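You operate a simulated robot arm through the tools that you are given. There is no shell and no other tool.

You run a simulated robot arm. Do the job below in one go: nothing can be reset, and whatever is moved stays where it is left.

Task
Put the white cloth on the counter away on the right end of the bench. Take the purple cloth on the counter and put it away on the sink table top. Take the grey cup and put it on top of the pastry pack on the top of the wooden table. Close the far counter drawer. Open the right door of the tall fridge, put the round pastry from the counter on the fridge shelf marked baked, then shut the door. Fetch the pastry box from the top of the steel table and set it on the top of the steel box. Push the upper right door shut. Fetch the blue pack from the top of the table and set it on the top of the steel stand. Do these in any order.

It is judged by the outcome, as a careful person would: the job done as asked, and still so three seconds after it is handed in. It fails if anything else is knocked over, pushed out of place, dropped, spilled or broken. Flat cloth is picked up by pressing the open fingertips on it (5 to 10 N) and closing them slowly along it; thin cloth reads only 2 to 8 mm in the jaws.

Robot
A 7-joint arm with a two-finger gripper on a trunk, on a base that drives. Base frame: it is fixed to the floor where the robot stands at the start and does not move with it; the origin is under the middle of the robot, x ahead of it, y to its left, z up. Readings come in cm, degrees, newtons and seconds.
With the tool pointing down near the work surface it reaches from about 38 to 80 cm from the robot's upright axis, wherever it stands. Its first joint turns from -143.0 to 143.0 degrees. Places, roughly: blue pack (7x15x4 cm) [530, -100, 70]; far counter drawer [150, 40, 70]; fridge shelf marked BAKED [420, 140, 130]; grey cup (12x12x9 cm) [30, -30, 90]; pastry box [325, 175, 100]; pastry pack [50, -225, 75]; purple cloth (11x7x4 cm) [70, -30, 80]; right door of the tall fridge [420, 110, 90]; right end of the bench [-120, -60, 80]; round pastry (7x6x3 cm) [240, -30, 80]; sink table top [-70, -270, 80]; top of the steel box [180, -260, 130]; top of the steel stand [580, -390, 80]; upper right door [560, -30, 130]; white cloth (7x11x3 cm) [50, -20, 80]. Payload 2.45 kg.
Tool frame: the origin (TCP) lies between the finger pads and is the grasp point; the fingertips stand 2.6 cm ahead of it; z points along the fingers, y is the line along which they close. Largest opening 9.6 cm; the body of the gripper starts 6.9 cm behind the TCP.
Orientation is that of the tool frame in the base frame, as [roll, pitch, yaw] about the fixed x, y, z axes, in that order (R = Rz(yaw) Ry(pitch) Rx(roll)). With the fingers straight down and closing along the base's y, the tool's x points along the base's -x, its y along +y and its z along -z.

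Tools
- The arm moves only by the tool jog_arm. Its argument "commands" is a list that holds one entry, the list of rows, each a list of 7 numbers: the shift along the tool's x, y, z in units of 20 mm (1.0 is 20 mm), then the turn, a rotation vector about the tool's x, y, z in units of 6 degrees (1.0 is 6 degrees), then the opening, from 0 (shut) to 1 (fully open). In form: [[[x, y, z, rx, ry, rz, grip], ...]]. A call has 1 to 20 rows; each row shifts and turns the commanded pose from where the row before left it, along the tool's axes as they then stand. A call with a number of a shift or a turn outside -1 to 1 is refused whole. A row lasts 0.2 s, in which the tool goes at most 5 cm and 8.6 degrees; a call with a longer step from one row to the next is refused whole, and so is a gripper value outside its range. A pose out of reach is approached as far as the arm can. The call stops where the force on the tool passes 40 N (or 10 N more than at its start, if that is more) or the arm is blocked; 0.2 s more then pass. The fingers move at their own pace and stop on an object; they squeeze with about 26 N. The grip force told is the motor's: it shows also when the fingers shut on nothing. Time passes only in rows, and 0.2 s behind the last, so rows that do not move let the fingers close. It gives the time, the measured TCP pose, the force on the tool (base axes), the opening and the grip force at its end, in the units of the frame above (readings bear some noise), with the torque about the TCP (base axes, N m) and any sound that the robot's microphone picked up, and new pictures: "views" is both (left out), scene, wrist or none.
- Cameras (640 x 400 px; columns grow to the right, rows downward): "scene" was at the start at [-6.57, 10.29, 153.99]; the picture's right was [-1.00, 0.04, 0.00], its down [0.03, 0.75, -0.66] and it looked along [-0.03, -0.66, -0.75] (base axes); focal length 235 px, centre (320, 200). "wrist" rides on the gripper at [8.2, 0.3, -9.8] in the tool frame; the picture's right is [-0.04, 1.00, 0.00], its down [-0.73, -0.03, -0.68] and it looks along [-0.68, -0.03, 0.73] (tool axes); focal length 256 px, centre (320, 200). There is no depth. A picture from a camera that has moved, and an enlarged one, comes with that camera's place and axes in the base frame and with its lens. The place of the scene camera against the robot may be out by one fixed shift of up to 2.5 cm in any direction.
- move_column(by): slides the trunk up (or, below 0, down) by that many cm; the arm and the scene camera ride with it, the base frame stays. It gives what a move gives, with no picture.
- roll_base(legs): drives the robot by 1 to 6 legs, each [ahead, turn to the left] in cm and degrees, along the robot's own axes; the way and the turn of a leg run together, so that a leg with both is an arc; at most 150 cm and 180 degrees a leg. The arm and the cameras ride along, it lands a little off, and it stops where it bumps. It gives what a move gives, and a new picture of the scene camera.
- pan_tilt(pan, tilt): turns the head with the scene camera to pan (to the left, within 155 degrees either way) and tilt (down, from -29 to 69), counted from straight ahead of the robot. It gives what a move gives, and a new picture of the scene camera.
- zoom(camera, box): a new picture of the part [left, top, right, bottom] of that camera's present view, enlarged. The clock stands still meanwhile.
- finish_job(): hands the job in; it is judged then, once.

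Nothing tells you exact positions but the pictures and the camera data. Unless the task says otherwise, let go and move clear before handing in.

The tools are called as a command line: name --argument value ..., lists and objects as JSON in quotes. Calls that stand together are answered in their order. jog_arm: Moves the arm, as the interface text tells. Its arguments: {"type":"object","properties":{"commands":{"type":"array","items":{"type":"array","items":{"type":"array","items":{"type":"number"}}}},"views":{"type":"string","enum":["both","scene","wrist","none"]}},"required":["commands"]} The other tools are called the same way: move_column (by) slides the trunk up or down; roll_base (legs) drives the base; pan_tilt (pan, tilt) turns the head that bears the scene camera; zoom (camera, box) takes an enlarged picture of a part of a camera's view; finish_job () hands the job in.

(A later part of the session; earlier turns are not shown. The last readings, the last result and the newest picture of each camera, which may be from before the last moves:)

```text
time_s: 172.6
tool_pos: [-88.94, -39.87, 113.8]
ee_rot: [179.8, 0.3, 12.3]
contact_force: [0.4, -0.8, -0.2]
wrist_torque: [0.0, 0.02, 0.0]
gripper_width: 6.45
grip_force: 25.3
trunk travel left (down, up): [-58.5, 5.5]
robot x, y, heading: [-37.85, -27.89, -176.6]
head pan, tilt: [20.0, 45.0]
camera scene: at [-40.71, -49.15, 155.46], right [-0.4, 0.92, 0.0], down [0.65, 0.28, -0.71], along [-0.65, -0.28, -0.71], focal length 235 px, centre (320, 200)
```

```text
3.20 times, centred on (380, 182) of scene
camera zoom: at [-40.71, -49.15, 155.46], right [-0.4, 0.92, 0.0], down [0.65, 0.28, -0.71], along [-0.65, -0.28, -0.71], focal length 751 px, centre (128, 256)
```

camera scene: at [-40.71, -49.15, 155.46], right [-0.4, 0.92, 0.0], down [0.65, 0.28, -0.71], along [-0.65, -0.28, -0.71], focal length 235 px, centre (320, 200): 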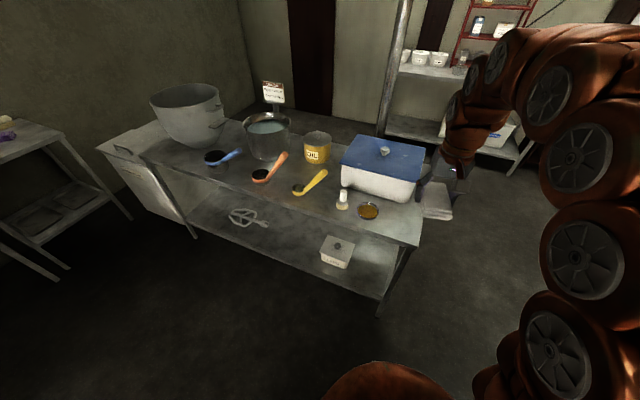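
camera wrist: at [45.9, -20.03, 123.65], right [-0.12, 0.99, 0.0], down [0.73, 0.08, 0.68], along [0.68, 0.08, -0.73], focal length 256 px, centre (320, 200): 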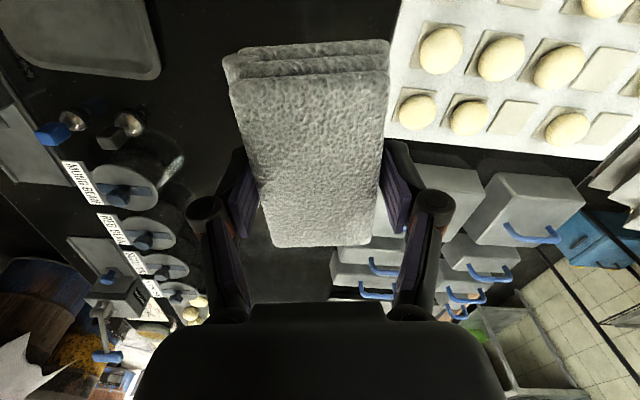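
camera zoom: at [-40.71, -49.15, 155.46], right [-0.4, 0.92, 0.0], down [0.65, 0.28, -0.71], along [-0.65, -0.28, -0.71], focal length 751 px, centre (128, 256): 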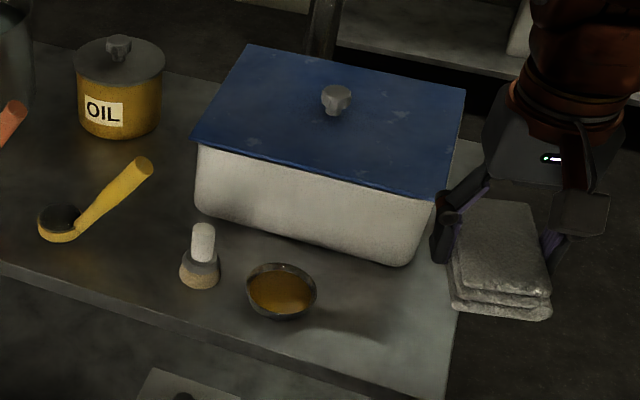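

roll_base --legs '[[10, 0]]'

jog_arm --commands '[[[-1, 0, 0, 0, 0, 0, 0], [-1, 0, 0, 0, 0, 0, 0], [-1, 0, 0, 0, 0, 0, 0], [-1, 0.5, 0, 0, 0, 0, 0], [-1, 0.5, 0, 0, 0, 0, 0], [-1, 0.2, 0, 0, 0, 0, 0], [0, 0, 0, 0, 0, 0, 0]]]' --views "both"

zoom --camera "scene" --box '[280, 120, 480, 245]'

```text
time_s: 173.8
tool_pos: [-98.96, -40.35, 113.75]
ee_rot: [179.9, 0.3, 12.5]
contact_force: [0.8, 1.3, -0.8]
wrist_torque: [0.01, 0.01, 0.02]
gripper_width: 6.39
grip_force: 26.0
trunk travel left (down, up): [-58.5, 5.5]
robot x, y, heading: [-47.89, -28.65, -176.3]
head pan, tilt: [20.0, 45.0]
camera scene: at [-50.62, -49.78, 155.46], right [-0.4, 0.92, 0.0], down [0.65, 0.28, -0.71], along [-0.65, -0.28, -0.71], focal length 235 px, centre (320, 200)
```

scene: 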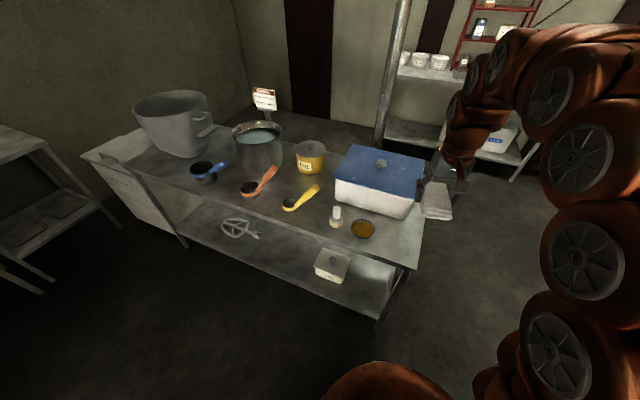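

```text
time_s: 175.4
tool_pos: [-110.23, -45.27, 113.78]
ee_rot: [179.9, 0.4, 12.4]
contact_force: [-0.4, -0.4, -1.0]
wrist_torque: [-0.01, 0.02, -0.02]
gripper_width: 6.4
grip_force: 26.4
trunk travel left (down, up): [-58.5, 5.5]
robot x, y, heading: [-48.17, -28.71, -176.4]
head pan, tilt: [20.0, 45.0]
camera scene: at [-50.66, -49.79, 155.46], right [-0.4, 0.92, 0.0], down [0.65, 0.28, -0.71], along [-0.65, -0.28, -0.71], focal length 235 px, centre (320, 200)
camera wrist: at [-102.06, -43.82, 123.67], right [0.18, -0.98, 0.0], down [-0.72, -0.13, 0.68], along [-0.67, -0.12, -0.73], focal length 256 px, centre (320, 200)
```

scene: 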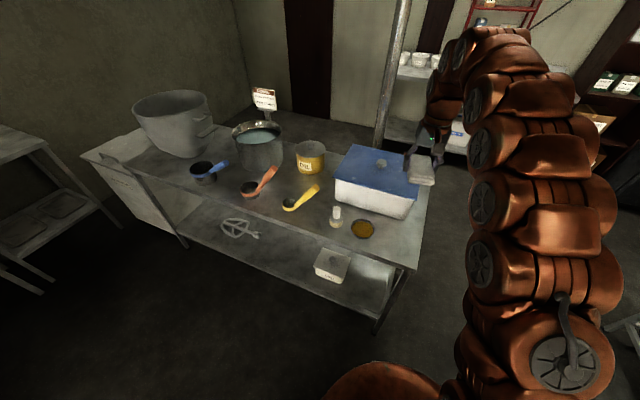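
wrist: 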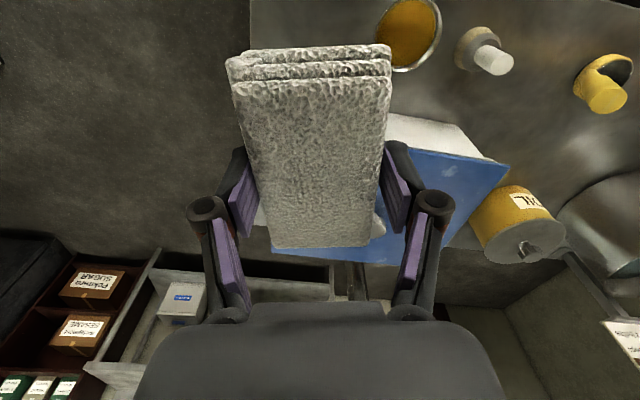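

```text
3.20 times, centred on (380, 182) of scene
camera zoom: at [-50.66, -49.79, 155.46], right [-0.4, 0.92, 0.0], down [0.65, 0.28, -0.71], along [-0.65, -0.28, -0.71], focal length 751 px, centre (128, 256)
```

zoom: 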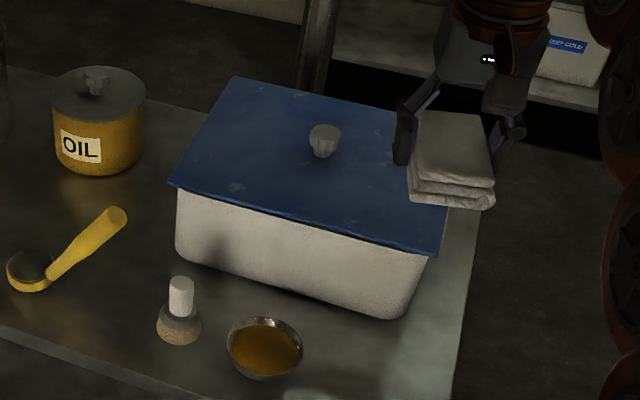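

jog_arm --commands '[[[0.16, -0.73, 0, 0, 0, 0, 0], [0, 0, 1, 0, 0, 0, 0], [0, 0, 1, 0, 0, 0, 0], [0, 0, 1, 0, 0, 0, 0], [0, 0, 1, 0, 0, 0, 0], [0, 0, 1, 0, 0, 0, 0], [0, 0, 1, 0, 0, 0, 0], [0, 0, 1, 0, 0, 0, 0], [0, 0, 1, 0, 0, 0, 0], [0, 0, 0, 0, 0, 0, 0]]]' --views "both"

zoom --camera "scene" --box '[280, 140, 480, 265]'

```text
time_s: 177.6
tool_pos: [-110.26, -43.92, 97.94]
ee_rot: [179.9, 0.3, 12.3]
contact_force: [-0.2, 0.0, -0.9]
wrist_torque: [0.01, 0.02, 0.0]
gripper_width: 6.42
grip_force: 26.2
trunk travel left (down, up): [-58.5, 5.5]
robot x, y, heading: [-48.47, -28.85, -176.4]
head pan, tilt: [20.0, 45.0]
camera scene: at [-50.66, -49.79, 155.46], right [-0.4, 0.92, 0.0], down [0.65, 0.28, -0.71], along [-0.65, -0.28, -0.71], focal length 235 px, centre (320, 200)
camera wrist: at [-102.1, -42.48, 107.74], right [0.18, -0.98, 0.0], down [-0.72, -0.13, 0.68], along [-0.67, -0.12, -0.73], focal length 256 px, centre (320, 200)
```

scene: 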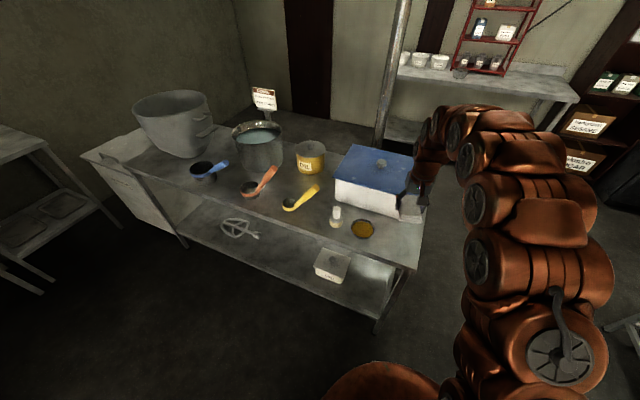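
wrist: 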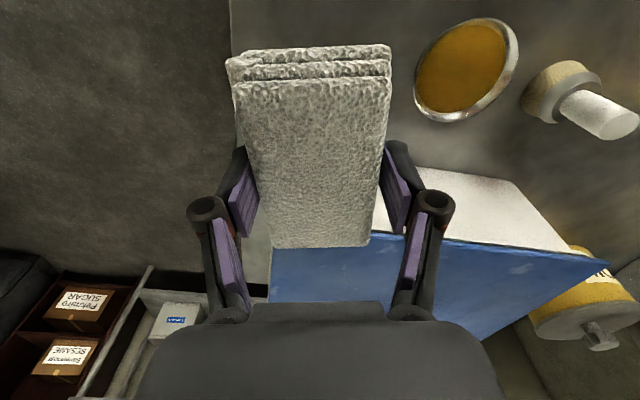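

```text
3.20 times, centred on (380, 202) of scene
camera zoom: at [-50.66, -49.79, 155.46], right [-0.4, 0.92, 0.0], down [0.65, 0.28, -0.71], along [-0.65, -0.28, -0.71], focal length 751 px, centre (128, 192)
```

zoom: 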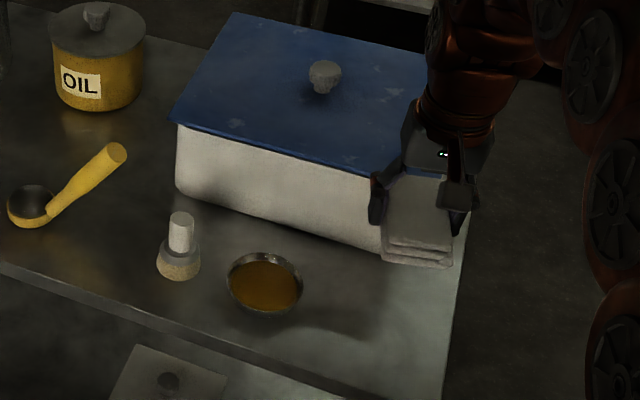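

jog_arm --commands '[[[0, 0, 1, 0, 0, 0, 0], [0, 0, 1, 0, 0, 0, 0], [0, 0, 1, 0, 0, 0, 0], [0, 0, 1, 0, 0, 0, 0], [0, 0, 0.75, 0, 0, 0, 0], [0, 0, 0.25, 0, 0, 0, 0], [0, 0, 0, 0, 0, 0, 0]]]' --views "none"

jog_arm --commands '[[[0, 0, 0.25, 0, 0, 0, 0], [0, 0, 0.25, 0, 0, 0, 0], [0, 0, 0.25, 0, 0, 0, 0], [0, 0, 0, 0, 0, 0, 0]]]' --views "wrist"

```text
time_s: 179.2
tool_pos: [-110.25, -43.97, 87.92]
ee_rot: [179.9, 0.3, 12.5]
contact_force: [-0.6, -0.1, 0.0]
wrist_torque: [-0.02, 0.0, 0.02]
gripper_width: 6.38
grip_force: 26.7
trunk travel left (down, up): [-58.5, 5.5]
robot x, y, heading: [-47.99, -28.8, -176.4]
head pan, tilt: [20.0, 45.0]
```

```text
time_s: 180.2
tool_pos: [-110.28, -43.78, 86.37]
ee_rot: [180.0, 0.3, 12.4]
contact_force: [0.5, 0.6, -0.9]
wrist_torque: [0.02, -0.01, 0.01]
gripper_width: 6.4
grip_force: 26.1
trunk travel left (down, up): [-58.5, 5.5]
robot x, y, heading: [-48.01, -28.72, -176.6]
head pan, tilt: [20.0, 45.0]
camera wrist: at [-102.12, -42.4, 96.19], right [0.18, -0.98, 0.0], down [-0.72, -0.13, 0.68], along [-0.67, -0.12, -0.73], focal length 256 px, centre (320, 200)
```

wrist: 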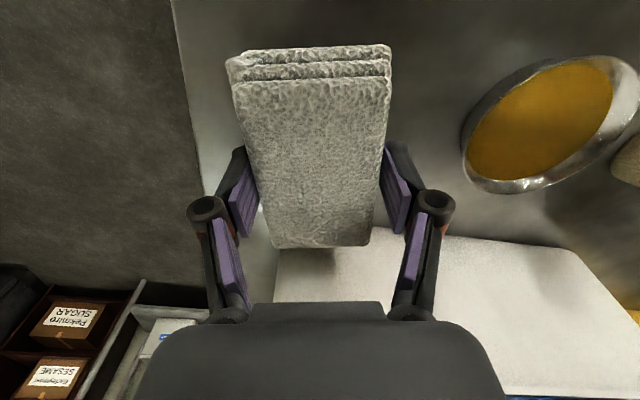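

jog_arm --commands '[[[0, 0, 0.2, 0, 0, 0, 0], [0, 0, 0.2, 0, 0, 0, 0], [0, 0, 0, 0, 0, 0, 0]]]' --views "none"

jog_arm --commands '[[[0, 0, 0.2, 0, 0, 0, 0], [0, 0, 0.1, 0, 0, 0, 0], [0, 0, 0, 0, 0, 0, 0]]]' --views "none"

```text
time_s: 181.0
tool_pos: [-110.24, -43.84, 85.55]
ee_rot: [179.9, 0.3, 12.3]
contact_force: [0.4, -0.2, -1.3]
wrist_torque: [0.01, 0.01, -0.01]
gripper_width: 6.4
grip_force: 26.1
trunk travel left (down, up): [-58.5, 5.5]
robot x, y, heading: [-47.44, -28.53, -176.5]
head pan, tilt: [20.0, 45.0]
```

```text
time_s: 181.8
tool_pos: [-110.38, -43.83, 84.92]
ee_rot: [180.0, 0.3, 12.3]
contact_force: [-0.4, -0.4, -0.8]
wrist_torque: [0.04, 0.02, 0.01]
gripper_width: 6.42
grip_force: 26.1
trunk travel left (down, up): [-58.5, 5.5]
robot x, y, heading: [-48.31, -28.26, -176.4]
head pan, tilt: [20.0, 45.0]
```

jog_arm --commands '[[[0, 0, 0.1, 0, 0, 0, 0], [0, 0, 0.1, 0, 0, 0, 0], [0, 0, 0, 0, 0, 0, 0]]]' --views "none"

jog_arm --commands '[[[0, 0, 0.1, 0, 0, 0, 0], [0, 0, 0.05, 0, 0, 0, 0], [0, 0, 0, 0, 0, 0, 0]]]' --views "wrist"

```text
time_s: 182.6
tool_pos: [-110.26, -43.86, 84.5]
ee_rot: [179.8, 0.3, 12.4]
contact_force: [0.1, 0.3, -0.8]
wrist_torque: [0.0, 0.01, 0.0]
gripper_width: 6.37
grip_force: 26.3
trunk travel left (down, up): [-58.5, 5.5]
robot x, y, heading: [-48.12, -28.77, -176.4]
head pan, tilt: [20.0, 45.0]
```

```text
time_s: 183.4
tool_pos: [-110.37, -43.87, 84.22]
ee_rot: [179.9, 0.3, 12.3]
contact_force: [-0.7, 0.1, 0.0]
wrist_torque: [-0.01, 0.03, 0.0]
gripper_width: 6.43
grip_force: 26.0
trunk travel left (down, up): [-58.5, 5.5]
robot x, y, heading: [-47.77, -28.87, -176.5]
head pan, tilt: [20.0, 45.0]
camera wrist: at [-102.16, -42.39, 94.16], right [0.18, -0.98, 0.0], down [-0.72, -0.13, 0.68], along [-0.67, -0.12, -0.73], focal length 256 px, centre (320, 200)
```

wrist: 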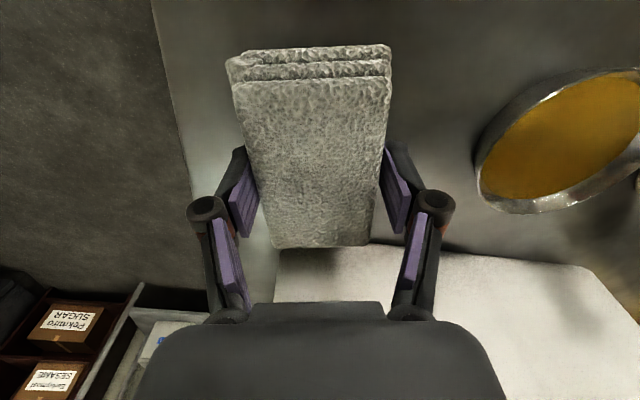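

jog_arm --commands '[[[0, 0, 0.15, 0, 0, 0, 0], [0, 0, 0.1, 0, 0, 0, 0], [0, 0, 0, 0, 0, 0, 0]]]' --views "none"

jog_arm --commands '[[[0, 0, 0.1, 0, 0, 0, 0], [0, 0, 0.1, 0, 0, 0, 0], [0, 0, 0, 0, 0, 0, 0]]]' --views "none"

```text
time_s: 184.2
tool_pos: [-110.38, -44.03, 83.85]
ee_rot: [179.8, 0.4, 12.3]
contact_force: [0.4, 0.4, -0.4]
wrist_torque: [0.0, 0.02, 0.0]
gripper_width: 6.41
grip_force: 25.9
trunk travel left (down, up): [-58.5, 5.5]
robot x, y, heading: [-48.17, -28.57, -176.7]
head pan, tilt: [20.0, 45.0]
```

```text
time_s: 185.0
tool_pos: [-110.25, -44.04, 83.38]
ee_rot: [179.9, 0.3, 12.3]
contact_force: [-0.3, 0.0, -0.2]
wrist_torque: [-0.04, -0.02, 0.02]
gripper_width: 6.4
grip_force: 26.3
trunk travel left (down, up): [-58.5, 5.5]
robot x, y, heading: [-48.23, -28.75, -176.7]
head pan, tilt: [20.0, 45.0]
```

jog_arm --commands '[[[0, 0, 0.1, 0, 0, 0, 0], [0, 0, 0.1, 0, 0, 0, 0], [0, 0, 0, 0, 0, 0, 0]]]' --views "none"

jog_arm --commands '[[[0, 0, 0.1, 0, 0, 0, 0], [0, 0, 0.1, 0, 0, 0, 0], [0, 0, 0, 0, 0, 0, 0]]]' --views "none"

```text
time_s: 185.8
tool_pos: [-110.31, -43.87, 83.02]
ee_rot: [180.0, 0.3, 12.3]
contact_force: [-0.4, -0.1, -0.8]
wrist_torque: [0.01, 0.01, 0.01]
gripper_width: 6.39
grip_force: 26.0
trunk travel left (down, up): [-58.5, 5.5]
robot x, y, heading: [-47.98, -28.5, -176.5]
head pan, tilt: [20.0, 45.0]
```

```text
time_s: 186.6
tool_pos: [-110.24, -43.96, 82.79]
ee_rot: [180.0, 0.5, 12.4]
contact_force: [0.5, 1.3, 22.2]
wrist_torque: [0.19, -0.16, 0.02]
gripper_width: 6.41
grip_force: 25.8
trunk travel left (down, up): [-58.5, 5.5]
robot x, y, heading: [-48.21, -28.59, -176.3]
head pan, tilt: [20.0, 45.0]
```

Contact with the bench. Release, then lift away.

jog_arm --commands '[[[0, 0, -0.1, 0, 0, 0, 0.6], [0, 0, 0, 0, 0, 0, 0.72], [0, 0, 0, 0, 0, 0, 0.8], [0, 0, 0, 0, 0, 0, 0.82], [0, 0, 0, 0, 0, 0, 0.82], [0, 0, -0.5, 0, 0, 0, 0.82], [0, 0, -1, 0, 0, 0, 0.82], [0, 0, -1, 0, 0, 0, 0.82], [0, 0, -1, 0, 0, 0, 0.82], [0, 0, -1, 0, 0, 0, 0.82], [0, 0, -1, 0, 0, 0, 0.82], [0, 0, -1, 0, 0, 0, 0.82], [0, 0, -1, 0, 0, 0, 0.82], [0, 0, -1, 0, 0, 0, 0.82], [1, 0, -1, 0, 0, 0, 0.82], [1, 0, -1, 0, 0, 0, 0.82], [1, 0, -1, 0, 0, 0, 0.82], [1, 0, -1, 0, 0, 0, 0.82], [1, 0, -1, 0, 0, 0, 0.82], [1, 0, 0, 0, 0, 0, 0.82]]]' --views "both"

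zoom --camera "scene" --box '[280, 140, 480, 265]'

```text
time_s: 190.8
tool_pos: [-98.53, -41.3, 109.67]
ee_rot: [179.9, 0.3, 12.5]
contact_force: [-0.1, 0.1, 0.0]
wrist_torque: [-0.01, 0.0, 0.0]
gripper_width: 7.89
grip_force: 0.1
trunk travel left (down, up): [-58.5, 5.5]
robot x, y, heading: [-48.03, -28.8, -176.4]
head pan, tilt: [20.0, 45.0]
camera scene: at [-50.67, -49.79, 155.46], right [-0.4, 0.92, 0.0], down [0.65, 0.28, -0.71], along [-0.65, -0.28, -0.71], focal length 235 px, centre (320, 200)
camera wrist: at [-90.28, -39.75, 119.43], right [0.18, -0.98, 0.0], down [-0.72, -0.13, 0.68], along [-0.67, -0.12, -0.73], focal length 256 px, centre (320, 200)
```

scene: 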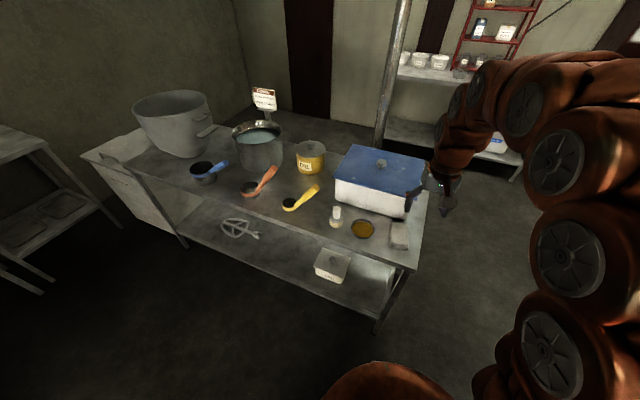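
wrist: 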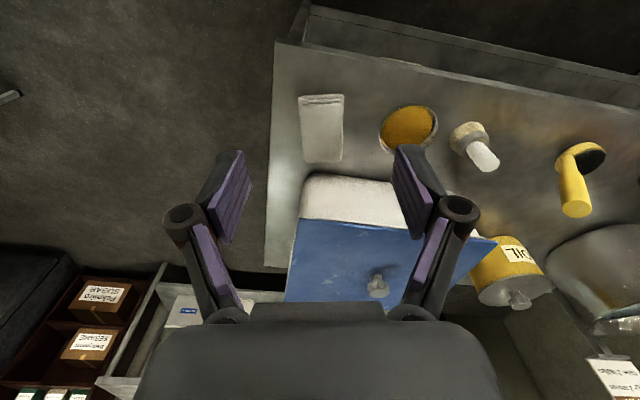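

```text
3.20 times, centred on (380, 202) of scene
camera zoom: at [-50.67, -49.79, 155.46], right [-0.4, 0.92, 0.0], down [0.65, 0.28, -0.71], along [-0.65, -0.28, -0.71], focal length 751 px, centre (128, 192)
```

zoom: 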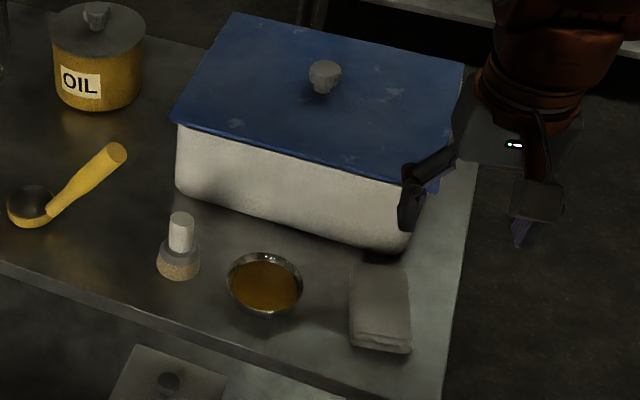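

White cloth is placed at the bench's right end. Next is the drawer: I'll drive round to the left aisle.

roll_base --legs '[[0, -107.6], [114, 0], [0, -76]]'

pan_tilt --pan 5 --tilt 35

```text
time_s: 204.4
tool_pos: [30.62, 91.01, 109.6]
ee_rot: [179.9, 0.2, -171.2]
contact_force: [0.3, 1.0, -1.0]
wrist_torque: [0.01, -0.01, 0.02]
gripper_width: 7.88
grip_force: 0.1
trunk travel left (down, up): [-58.5, 5.5]
robot x, y, heading: [-20.27, 81.8, 0.1]
head pan, tilt: [20.0, 45.0]
camera scene: at [-19.09, 102.5, 155.46], right [0.34, -0.94, 0.0], down [-0.66, -0.24, -0.71], along [0.66, 0.24, -0.71], focal length 235 px, centre (320, 200)
```

scene: 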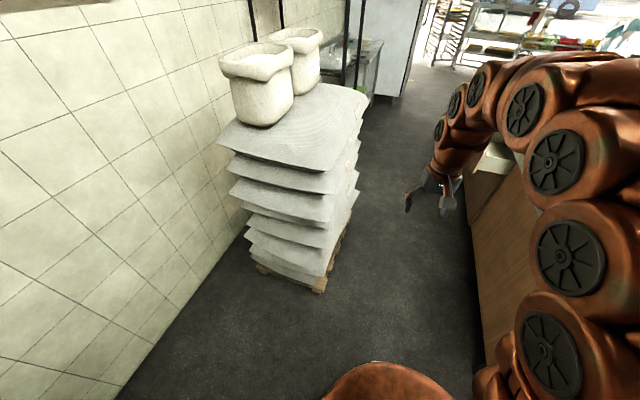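

```text
time_s: 205.2
tool_pos: [30.5, 90.95, 109.58]
ee_rot: [179.9, 0.3, -171.3]
contact_force: [0.2, -0.5, -0.1]
wrist_torque: [-0.02, 0.01, -0.02]
gripper_width: 7.86
grip_force: 0.2
trunk travel left (down, up): [-58.5, 5.5]
robot x, y, heading: [-20.36, 81.61, -0.1]
head pan, tilt: [5.0, 35.0]
camera scene: at [-17.96, 100.5, 156.94], right [0.09, -1.0, 0.0], down [-0.57, -0.05, -0.82], along [0.82, 0.07, -0.57], focal length 235 px, centre (320, 200)
```

scene: 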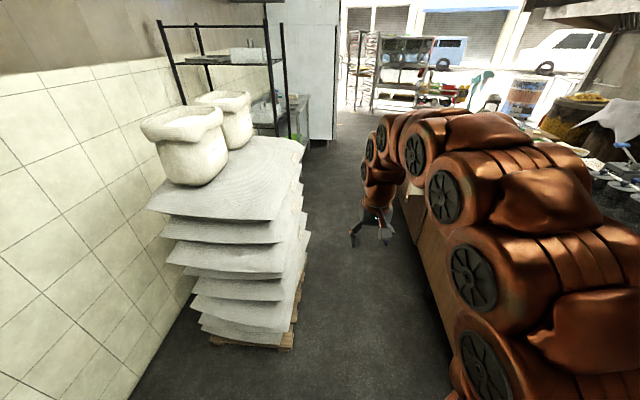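

roll_base --legs '[[0, 2], [136, 0]]'

pan_tilt --pan -25 --tilt 45

```text
time_s: 212.4
tool_pos: [167.04, 97.8, 109.62]
ee_rot: [179.8, 0.3, -169.1]
contact_force: [-0.1, -0.7, 0.5]
wrist_torque: [0.05, 0.0, 0.01]
gripper_width: 7.89
grip_force: 0.1
trunk travel left (down, up): [-58.5, 5.5]
robot x, y, heading: [116.37, 86.53, 2.4]
head pan, tilt: [5.0, 35.0]
camera scene: at [118.15, 105.64, 156.94], right [0.12, -0.99, 0.0], down [-0.57, -0.07, -0.82], along [0.81, 0.1, -0.57], focal length 235 px, centre (320, 200)
```

scene: 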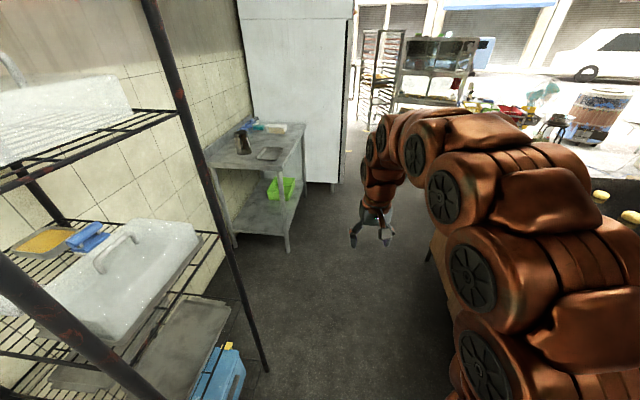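

```text
time_s: 213.3
tool_pos: [167.05, 97.84, 109.59]
ee_rot: [179.8, 0.3, -169.1]
contact_force: [0.2, 0.4, 0.1]
wrist_torque: [0.04, 0.03, 0.01]
gripper_width: 7.9
grip_force: 0.1
trunk travel left (down, up): [-58.5, 5.5]
robot x, y, heading: [116.39, 86.47, 2.1]
head pan, tilt: [-25.0, 45.0]
camera scene: at [116.92, 101.4, 155.46], right [-0.39, -0.92, 0.0], down [-0.65, 0.27, -0.71], along [0.65, -0.27, -0.71], focal length 235 px, centre (320, 200)
```

scene: 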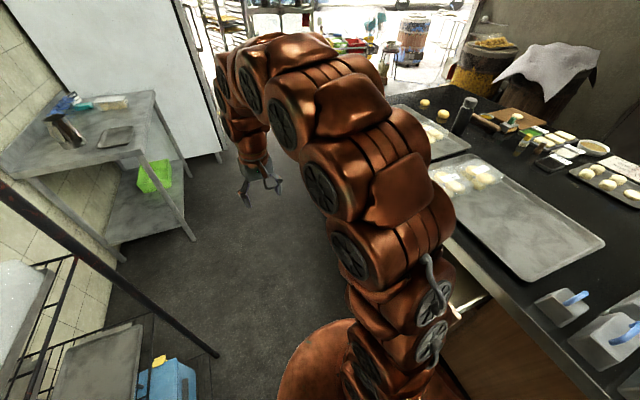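

roll_base --legs '[[0, -45]]'

jog_arm --commands '[[[0, 0, 0, 0, 0, 0, 0], [0, 0, 0, 0, 0, 0, 0]]]' --views "wrist"

pan_tilt --pan 20 --tilt 60

```text
time_s: 215.8
tool_pos: [160.26, 58.76, 109.65]
ee_rot: [179.8, 0.3, 145.9]
contact_force: [0.3, -0.4, -0.3]
wrist_torque: [0.02, -0.03, 0.01]
gripper_width: 7.88
grip_force: 0.1
trunk travel left (down, up): [-58.5, 5.5]
robot x, y, heading: [116.16, 86.73, -43.0]
head pan, tilt: [-25.0, 45.0]
camera scene: at [126.86, 95.77, 155.46], right [-0.93, -0.38, 0.0], down [-0.27, 0.65, -0.71], along [0.27, -0.65, -0.71], focal length 235 px, centre (320, 200)
```

scene: 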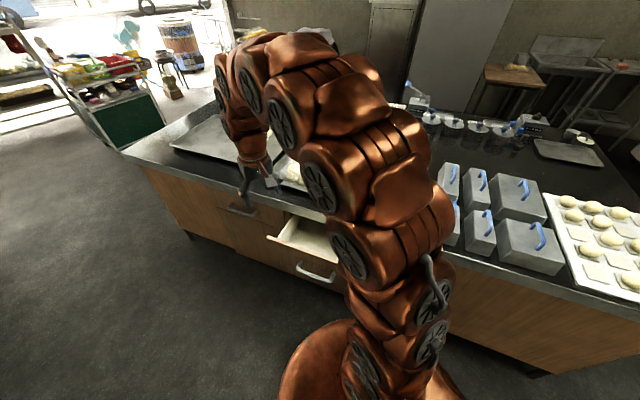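

```text
time_s: 216.4
tool_pos: [160.11, 58.71, 109.63]
ee_rot: [180.0, 0.3, 145.9]
contact_force: [-0.1, -0.1, -0.6]
wrist_torque: [0.03, 0.02, 0.01]
gripper_width: 2.29
grip_force: 2.1
trunk travel left (down, up): [-58.5, 5.5]
robot x, y, heading: [116.32, 86.58, -42.7]
head pan, tilt: [-25.0, 45.0]
camera wrist: at [153.62, 63.62, 119.43], right [0.59, 0.81, 0.0], down [0.59, -0.43, 0.68], along [0.55, -0.4, -0.73], focal length 256 px, centre (320, 200)
```

wrist: 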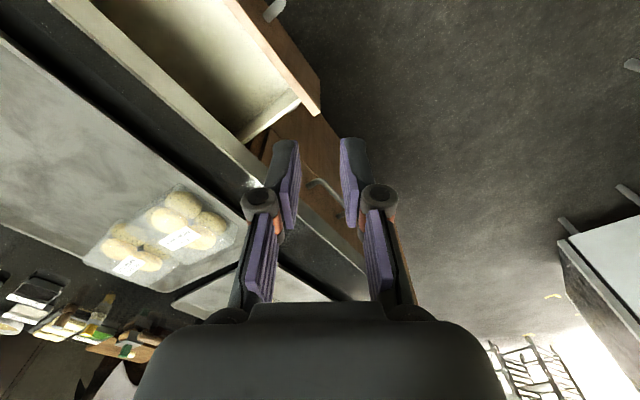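

```text
time_s: 217.5
tool_pos: [160.11, 58.84, 109.6]
ee_rot: [179.9, 0.2, 145.8]
contact_force: [-0.1, 0.7, 0.4]
wrist_torque: [-0.01, 0.0, 0.02]
gripper_width: 0.0
grip_force: 26.0
trunk travel left (down, up): [-58.5, 5.5]
robot x, y, heading: [116.38, 86.91, -42.7]
head pan, tilt: [20.0, 60.0]
camera scene: at [129.93, 100.71, 153.51], right [-0.39, -0.92, 0.0], down [-0.8, 0.34, -0.5], along [0.46, -0.19, -0.87], focal length 235 px, centre (320, 200)
```

scene: 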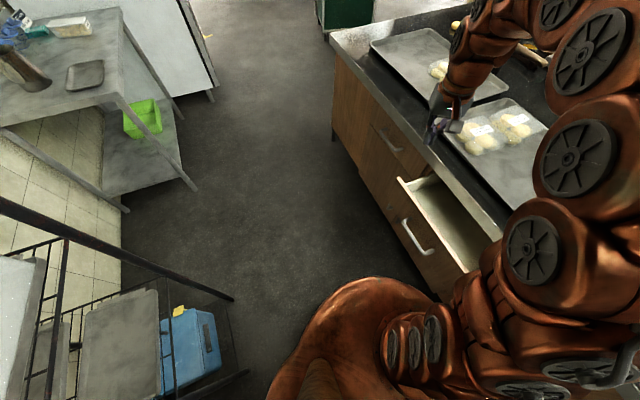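

jog_arm --commands '[[[0, 0, 0, 0, 0, 1, 0], [0, 0, 0, 0, 0, 1, 0], [0, 0, 0, 0, 0, 1, 0], [0, 0, 0, 0, 0, 1, 0], [0, 0, 0, 0, 0, 1, 0], [0, 0, 0, 0, 0, 1, 0], [0, 0, 0, 0, 0, 1, 0], [0, 0, 0, 0, 0, 1, 0], [0, 0, 0, 0, 0, 1, 0], [0, 0, 0, 0, 0, 0.3, 0], [0, 0, 0, 0, -1, 0, 0], [0, 0, 0, 0, -1, 0, 0], [0, 0, 0, 0, -1, 0, 0], [0, 0, 0, 0, -1, 0, 0], [0, 0, 0, 0, -1, 0, 0], [0, 0, 0, 0, -1, 0, 0], [0, 0, 0, 0, -1, 0, 0], [0, 0, 0, 0, -0.5, 0, 0], [0, 0, 0, 0, 0, 0, 0]]]' --views "both"

```text
time_s: 221.5
tool_pos: [160.15, 58.77, 109.5]
ee_rot: [179.5, 45.0, 89.8]
contact_force: [0.7, -0.1, 0.3]
wrist_torque: [-0.01, -0.02, 0.02]
gripper_width: 0.0
grip_force: 26.4
trunk travel left (down, up): [-58.5, 5.5]
robot x, y, heading: [116.68, 86.48, -42.9]
head pan, tilt: [20.0, 60.0]
camera scene: at [129.94, 100.73, 153.51], right [-0.39, -0.92, 0.0], down [-0.8, 0.34, -0.5], along [0.46, -0.19, -0.87], focal length 235 px, centre (320, 200)
camera wrist: at [160.58, 71.52, 110.78], right [1.0, -0.03, 0.03], down [-0.03, -0.04, 1.0], along [-0.02, -1.0, -0.04], focal length 256 px, centre (320, 200)
```

scene: 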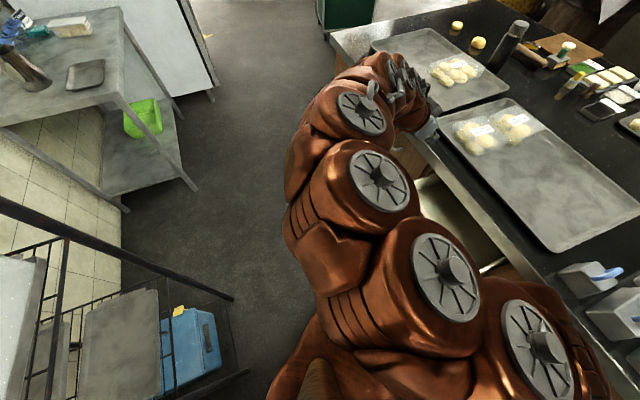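
wrist: 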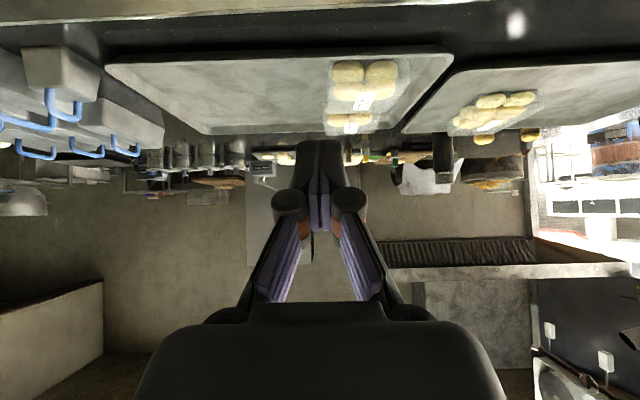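

jog_arm --commands '[[[0.994, 0, 0.64, 0, 0, 0, 0], [0.994, 0, 0.64, 0, 0, 0, 0], [0.994, 0, 0.64, 0, 0, 0, 0], [0.994, 0, 0.64, 0, 0, 0, 0], [0.994, 0, 0.64, 0, 0, 0, 0], [0.994, 0, 0.64, 0, 0, 0, 0], [0.994, 0, 0.64, 0, 0, 0, 0], [0.994, 0, 0.64, 0, 0, 0, 0], [0.994, 0, 0.64, 0, 0, 0, 0], [0.994, 0, 0.64, 0, 0, 0, 0], [0.994, 0, 0.64, 0, 0, 0, 0], [0.994, 0, 0.64, 0, 0, 0, 0], [0.994, 0, 0.64, 0, 0, 0, 0], [0.994, 0, 0.64, 0, 0, 0, 0], [0.994, 0, 0.64, 0, 0, 0, 0], [0.994, 0, 0.64, 0, 0, 0, 0], [0, 0, 0, 0, 0, 0, 0]]]' --views "both"

```text
time_s: 225.1
tool_pos: [160.51, 66.65, 72.74]
ee_rot: [179.6, 45.1, 89.8]
contact_force: [-0.3, 0.1, -0.5]
wrist_torque: [0.01, -0.01, -0.02]
gripper_width: 0.0
grip_force: 26.3
trunk travel left (down, up): [-58.5, 5.5]
robot x, y, heading: [116.24, 86.49, -43.0]
head pan, tilt: [20.0, 60.0]
camera scene: at [129.94, 100.73, 153.51], right [-0.39, -0.92, 0.0], down [-0.8, 0.34, -0.5], along [0.46, -0.19, -0.87], focal length 235 px, centre (320, 200)
camera wrist: at [160.8, 79.4, 73.9], right [1.0, -0.03, 0.03], down [-0.04, -0.04, 1.0], along [-0.02, -1.0, -0.04], focal length 256 px, centre (320, 200)
```

scene: 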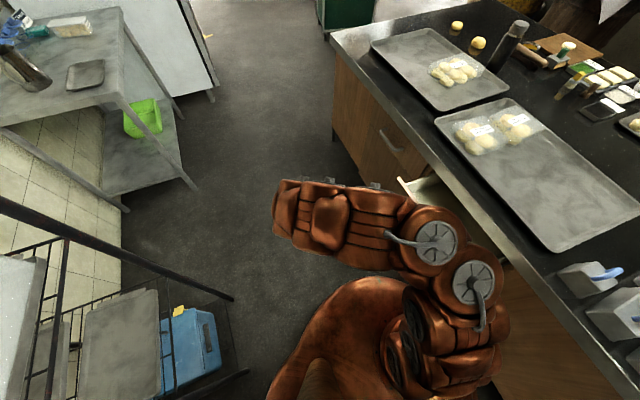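
wrist: 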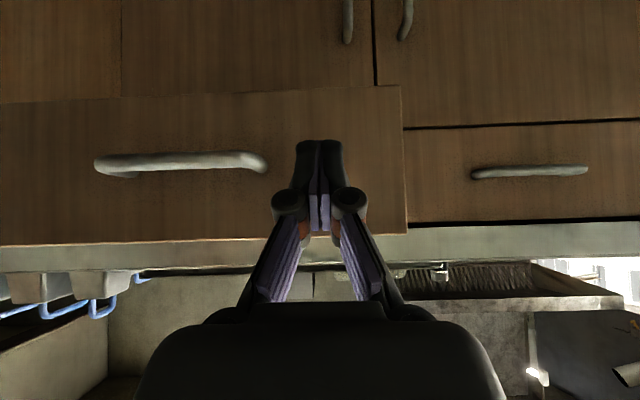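

jog_arm --commands '[[[-0.354, 0, 0.354, 0, 0, 0, 0], [-0.354, 0, 0.354, 0, 0, 0, 0], [-0.354, 0, 0.354, 0, 0, 0, 0], [-0.354, 0, 0.354, 0, 0, 0, 0], [-0.354, 0, 0.354, 0, 0, 0, 0], [-0.354, 0, 0.354, 0, 0, 0, 0], [-0.354, 0, 0.354, 0, 0, 0, 0], [-0.354, 0, 0.354, 0, 0, 0, 0], [-0.354, 0, 0.354, 0, 0, 0, 0], [-0.354, 0, 0.354, 0, 0, 0, 0], [-0.354, 0, 0.354, 0, 0, 0, 0], [-0.354, 0, 0.354, 0, 0, 0, 0], [-0.354, 0, 0.354, 0, 0, 0, 0], [-0.354, 0, 0.354, 0, 0, 0, 0], [-0.354, 0, 0.354, 0, 0, 0, 0], [-0.354, 0, 0.354, 0, 0, 0, 0], [0, 0, 0, 0, 0, 0, 0]]]' --views "wrist"

```text
time_s: 228.7
tool_pos: [160.5, 50.55, 72.57]
ee_rot: [179.4, 45.1, 89.7]
contact_force: [0.3, -0.3, 0.0]
wrist_torque: [-0.04, -0.01, 0.01]
gripper_width: 0.0
grip_force: 26.1
trunk travel left (down, up): [-58.5, 5.5]
robot x, y, heading: [116.19, 86.72, -42.7]
head pan, tilt: [20.0, 60.0]
camera wrist: at [160.82, 63.32, 73.83], right [1.0, -0.03, 0.03], down [-0.03, -0.04, 1.0], along [-0.02, -1.0, -0.04], focal length 256 px, centre (320, 200)
```

wrist: 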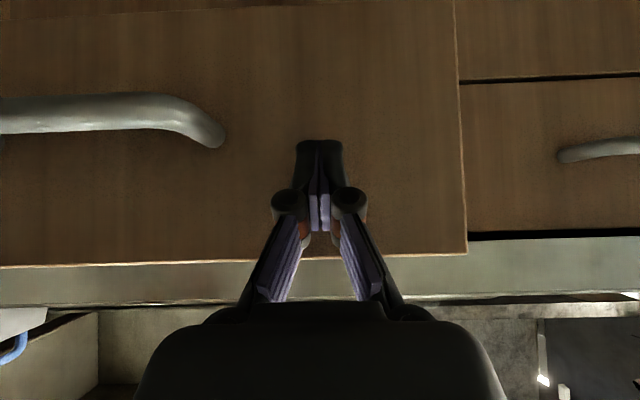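

jog_arm --commands '[[[-0.3, 0, 0.3, 0, 0, 0, 0], [-0.3, 0, 0.3, 0, 0, 0, 0], [-0.3, 0, 0.3, 0, 0, 0, 0], [-0.3, 0, 0.3, 0, 0, 0, 0], [-0.3, 0, 0.3, 0, 0, 0, 0], [-0.3, 0, 0.3, 0, 0, 0, 0], [0, 0, 0, 0, 0, 0, 0]]]' --views "wrist"

```text
time_s: 230.3
tool_pos: [160.34, 45.62, 72.59]
ee_rot: [179.5, 45.2, 89.8]
contact_force: [-0.7, 0.1, -0.3]
wrist_torque: [-0.01, -0.03, -0.03]
gripper_width: 0.0
grip_force: 28.6
trunk travel left (down, up): [-58.5, 5.5]
robot x, y, heading: [116.16, 86.83, -42.5]
head pan, tilt: [20.0, 60.0]
camera wrist: at [160.8, 58.28, 73.8], right [1.0, -0.03, 0.03], down [-0.03, -0.04, 1.0], along [-0.02, -1.0, -0.04], focal length 256 px, centre (320, 200)
```

wrist: 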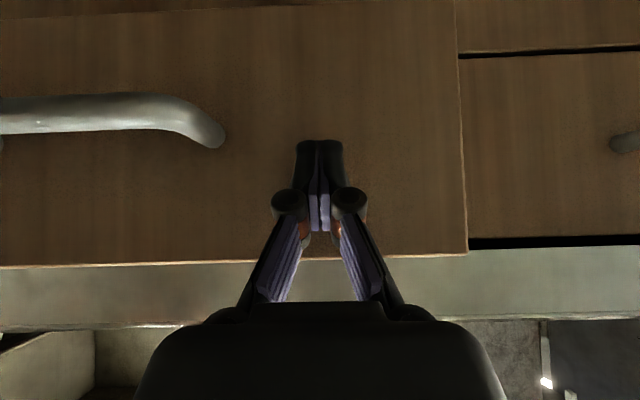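

jog_arm --commands '[[[-0.3, 0, 0.3, 0, 0, 0, 0], [-0.3, 0, 0.3, 0, 0, 0, 0], [-0.3, 0, 0.3, 0, 0, 0, 0], [-0.3, 0, 0.3, 0, 0, 0, 0], [-0.3, 0, 0.3, 0, 0, 0, 0], [0, 0, 0, 0, 0, 0, 0]]]' --views "wrist"

```text
time_s: 231.7
tool_pos: [160.43, 41.29, 72.59]
ee_rot: [179.4, 45.2, 89.8]
contact_force: [0.2, 0.3, -1.2]
wrist_torque: [0.05, -0.01, -0.03]
gripper_width: 0.02
grip_force: 28.8
trunk travel left (down, up): [-58.5, 5.5]
robot x, y, heading: [115.79, 86.65, -42.8]
head pan, tilt: [20.0, 60.0]
camera wrist: at [160.83, 54.05, 73.79], right [1.0, -0.03, 0.03], down [-0.03, -0.04, 1.0], along [-0.02, -1.0, -0.04], focal length 256 px, centre (320, 200)
```

wrist: 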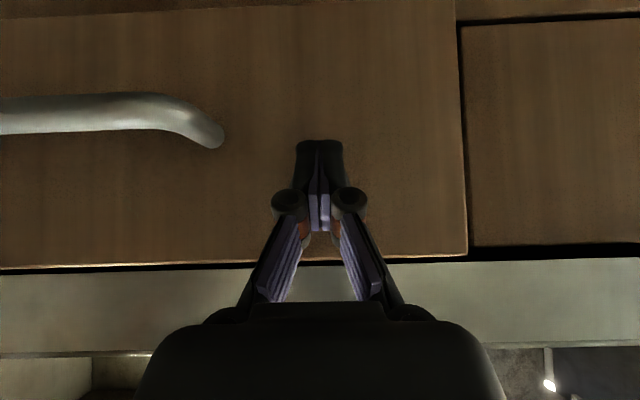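

jog_arm --commands '[[[-0.2, 0, 0.2, 0, 0, 0, 0], [-0.2, 0, 0.2, 0, 0, 0, 0], [-0.2, 0, 0.2, 0, 0, 0, 0], [0, 0, 0, 0, 0, 0, 0]]]' --views "wrist"

```text
time_s: 232.7
tool_pos: [160.52, 39.54, 72.62]
ee_rot: [179.5, 45.1, 89.8]
contact_force: [0.3, 0.6, 0.6]
wrist_torque: [-0.02, 0.01, 0.0]
gripper_width: 0.0
grip_force: 28.4
trunk travel left (down, up): [-58.5, 5.5]
robot x, y, heading: [116.05, 86.49, -42.8]
head pan, tilt: [20.0, 60.0]
camera wrist: at [160.81, 52.29, 73.84], right [1.0, -0.03, 0.03], down [-0.03, -0.04, 1.0], along [-0.02, -1.0, -0.04], focal length 256 px, centre (320, 200)
```

wrist: 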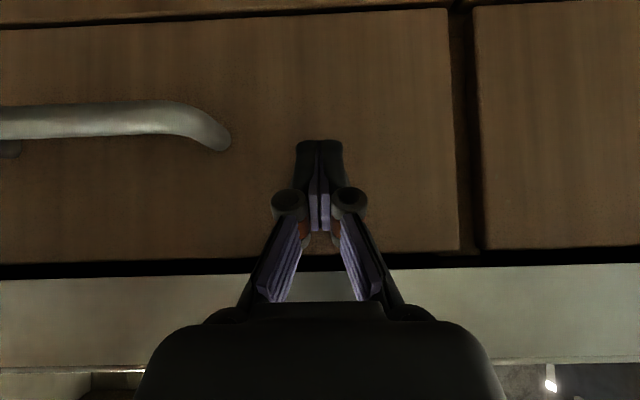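

jog_arm --commands '[[[-0.15, 0, 0.15, 0, 0, 0, 0], [-0.15, 0, 0.15, 0, 0, 0, 0], [-0.15, 0, 0.15, 0, 0, 0, 0], [0, 0, 0, 0, 0, 0, 0]]]' --views "wrist"

```text
time_s: 233.7
tool_pos: [160.47, 38.44, 72.68]
ee_rot: [179.6, 45.1, 89.9]
contact_force: [-10.0, 25.8, 2.6]
wrist_torque: [0.15, 0.1, -0.24]
gripper_width: 0.6
grip_force: 28.5
trunk travel left (down, up): [-58.5, 5.5]
robot x, y, heading: [116.04, 86.92, -42.7]
head pan, tilt: [20.0, 60.0]
camera wrist: at [160.83, 51.24, 73.85], right [1.0, -0.02, 0.03], down [-0.04, -0.04, 1.0], along [-0.02, -1.0, -0.04], focal length 256 px, centre (320, 200)
```

wrist: 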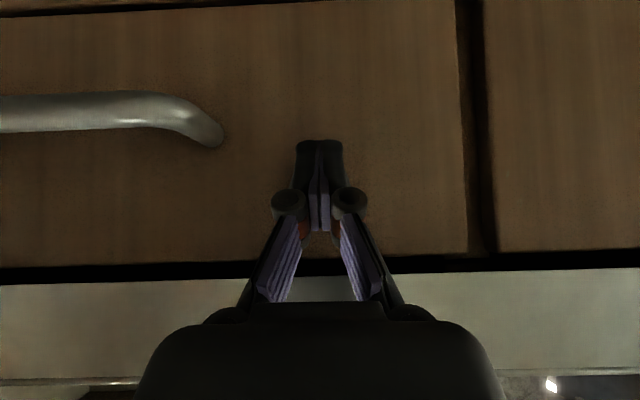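

The drawer is shut. I'll back off and straighten the tool, then look for the round pastry.

jog_arm --commands '[[[0.7, 0, -0.7, 0, 0, 0, 0], [0.7, 0, -0.7, 0, 0, 0, 0], [0.7, 0, -0.7, 0, 0, 0, 0], [0.7, 0, -0.7, 0, 0, 0, 0], [0.7, 0, -0.7, 0, 0, 0, 0], [0.7, 0, -0.7, 0, 0, 0, 0], [0.7, 0, -0.7, 0, 0, 0, 0], [0.7, 0, -0.7, 0, 0, 0, 0], [0.7, 0, -0.7, 0, 0, 0, 0], [0.7, 0, -0.7, 0, 0, 0, 0], [-0.7, 0, -0.7, 0, 0, 0, 0], [-0.7, 0, -0.7, 0, 0, 0, 0], [-0.7, 0, -0.7, 0, 0, 0, 0], [-0.7, 0, -0.7, 0, 0, 0, 0], [-0.7, 0, -0.7, 0, 0, 0, 0], [-0.7, 0, -0.7, 0, 0, 0, 0], [-0.7, 0, -0.7, 0, 0, 0, 0], [-0.7, 0, -0.7, 0, 0, 0, 0], [-0.7, 0, -0.7, 0, 0, 0, 0], [-0.7, 0, -0.7, 0, 0, 0, 0]]]' --views "none"

jog_arm --commands '[[[-0.7, 0, -0.7, 0, 1, 0, 0], [-0.7, 0, -0.7, 0, 1, 0, 0], [-0.7, 0, -0.7, 0, 1, 0, 0], [-0.7, 0, -0.7, 0, 1, 0, 0], [0, 0, -0.5, 0, 1, 0, 0], [0, 0, -0.5, 0, 1, 0, 0], [0, 0, -0.5, 0, 1, 0, 0], [0, 0, -0.5, 0, 0.5, 0, 0], [0, 0, 0, 0, 0, 0, 0]]]' --views "both"

```text
time_s: 237.9
tool_pos: [160.24, 58.24, 92.29]
ee_rot: [179.6, 45.2, 89.9]
contact_force: [-0.3, -0.4, 0.4]
wrist_torque: [0.03, 0.0, -0.01]
gripper_width: 0.01
grip_force: 28.7
trunk travel left (down, up): [-58.5, 5.5]
robot x, y, heading: [116.23, 86.7, -42.7]
head pan, tilt: [20.0, 60.0]
```

```text
time_s: 239.9
tool_pos: [160.18, 57.77, 103.96]
ee_rot: [179.7, 0.0, 90.2]
contact_force: [0.1, 0.2, 0.3]
wrist_torque: [0.0, 0.02, -0.02]
gripper_width: 0.0
grip_force: 28.5
trunk travel left (down, up): [-58.5, 5.5]
robot x, y, heading: [116.37, 86.5, -42.9]
head pan, tilt: [20.0, 60.0]
camera scene: at [129.93, 100.71, 153.51], right [-0.39, -0.92, 0.0], down [-0.8, 0.34, -0.5], along [0.46, -0.19, -0.87], focal length 235 px, centre (320, 200)
camera wrist: at [160.53, 65.98, 113.84], right [1.0, -0.04, 0.0], down [-0.03, -0.73, 0.68], along [-0.02, -0.68, -0.73], focal length 256 px, centre (320, 200)
```

scene: 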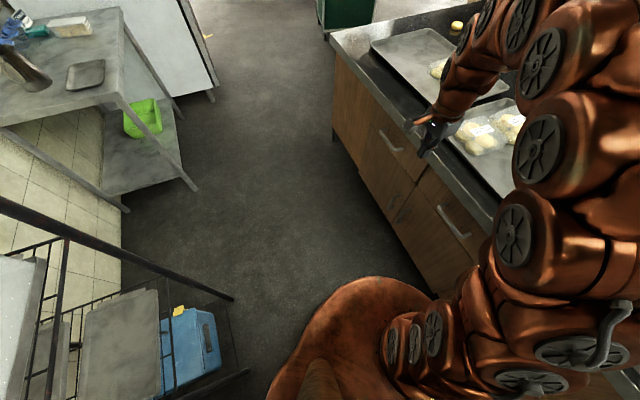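
wrist: 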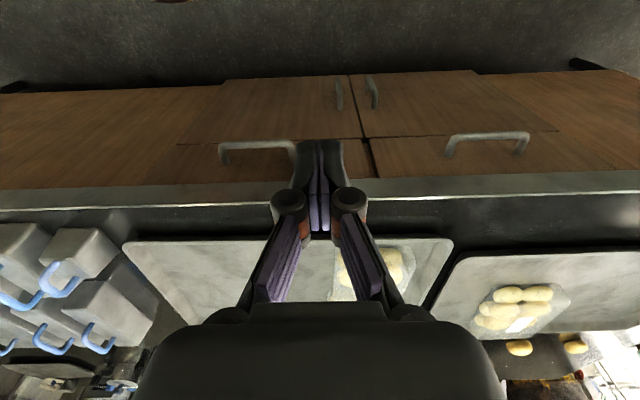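

roll_base --legs '[[0, 43], [115, 0]]'

pan_tilt --pan -75 --tilt 40

```text
time_s: 247.7
tool_pos: [282.44, 96.09, 104.04]
ee_rot: [179.6, 0.0, 133.4]
contact_force: [0.6, -0.6, 0.8]
wrist_torque: [0.0, -0.01, 0.01]
gripper_width: 0.0
grip_force: 28.2
trunk travel left (down, up): [-58.5, 5.5]
robot x, y, heading: [230.85, 87.29, 0.1]
head pan, tilt: [20.0, 60.0]
camera scene: at [230.74, 107.55, 153.51], right [0.35, -0.94, 0.0], down [-0.81, -0.3, -0.5], along [0.47, 0.17, -0.87], focal length 235 px, centre (320, 200)
```

scene: 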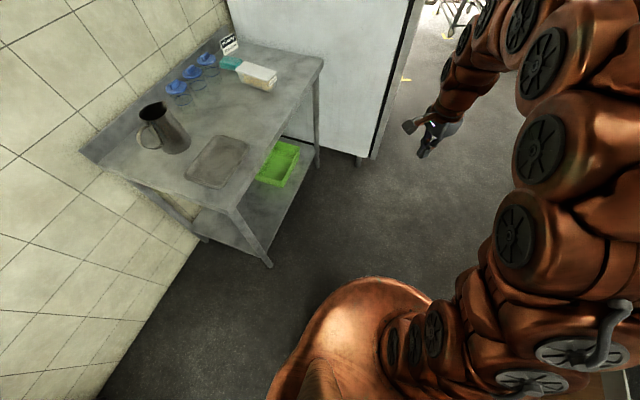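

```text
time_s: 249.4
tool_pos: [282.37, 96.08, 104.0]
ee_rot: [179.8, 0.1, 133.3]
contact_force: [-0.7, -0.2, 0.1]
wrist_torque: [-0.03, 0.02, 0.03]
gripper_width: 0.01
grip_force: 28.4
trunk travel left (down, up): [-58.5, 5.5]
robot x, y, heading: [230.87, 87.41, 0.5]
head pan, tilt: [-75.0, 40.0]
camera scene: at [226.75, 97.04, 156.19], right [-0.96, -0.26, 0.0], down [-0.17, 0.62, -0.77], along [0.2, -0.74, -0.64], focal length 235 px, centre (320, 200)
```

scene: 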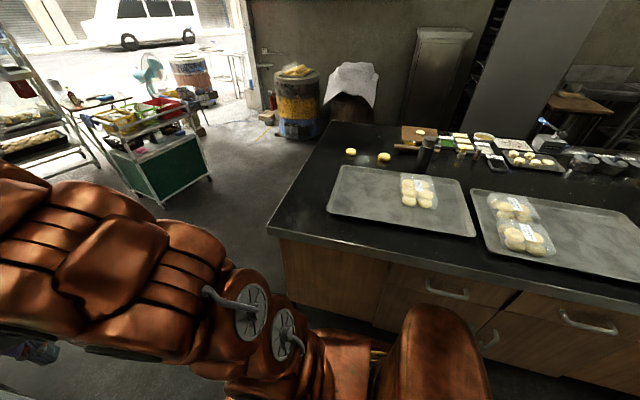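

zoom --camera "scene" --box '[320, 120, 480, 220]'

zoom --camera "scene" --box '[335, 115, 435, 178]'

```text
4.00 times, centred on (400, 170) of scene
camera zoom: at [226.75, 97.04, 156.19], right [-0.96, -0.26, 0.0], down [-0.17, 0.62, -0.77], along [0.2, -0.74, -0.64], focal length 939 px, centre (0, 320)
```

zoom: 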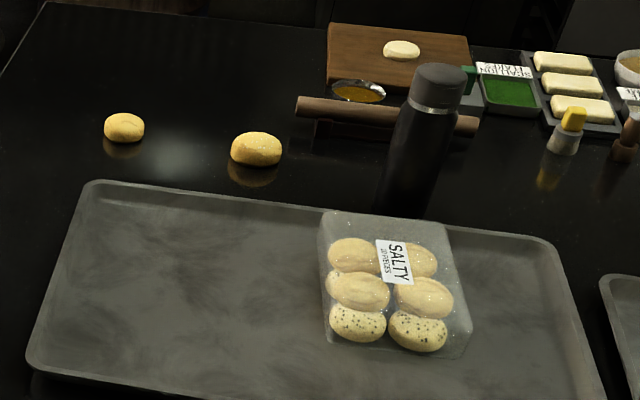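

```text
6.35 times, centred on (385, 146) of scene
camera zoom: at [226.75, 97.04, 156.19], right [-0.96, -0.26, 0.0], down [-0.17, 0.62, -0.77], along [0.2, -0.74, -0.64], focal length 1491 px, centre (-93, 540)
```

zoom: 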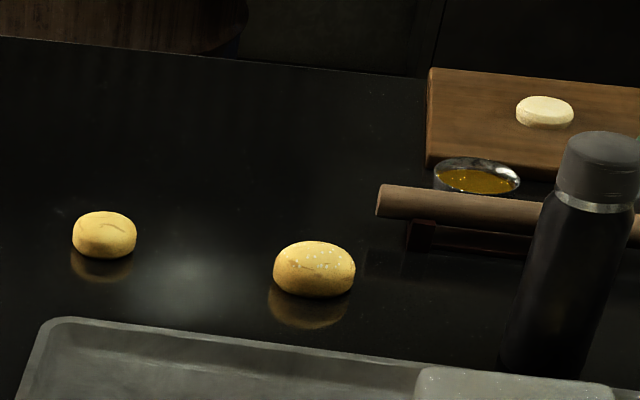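

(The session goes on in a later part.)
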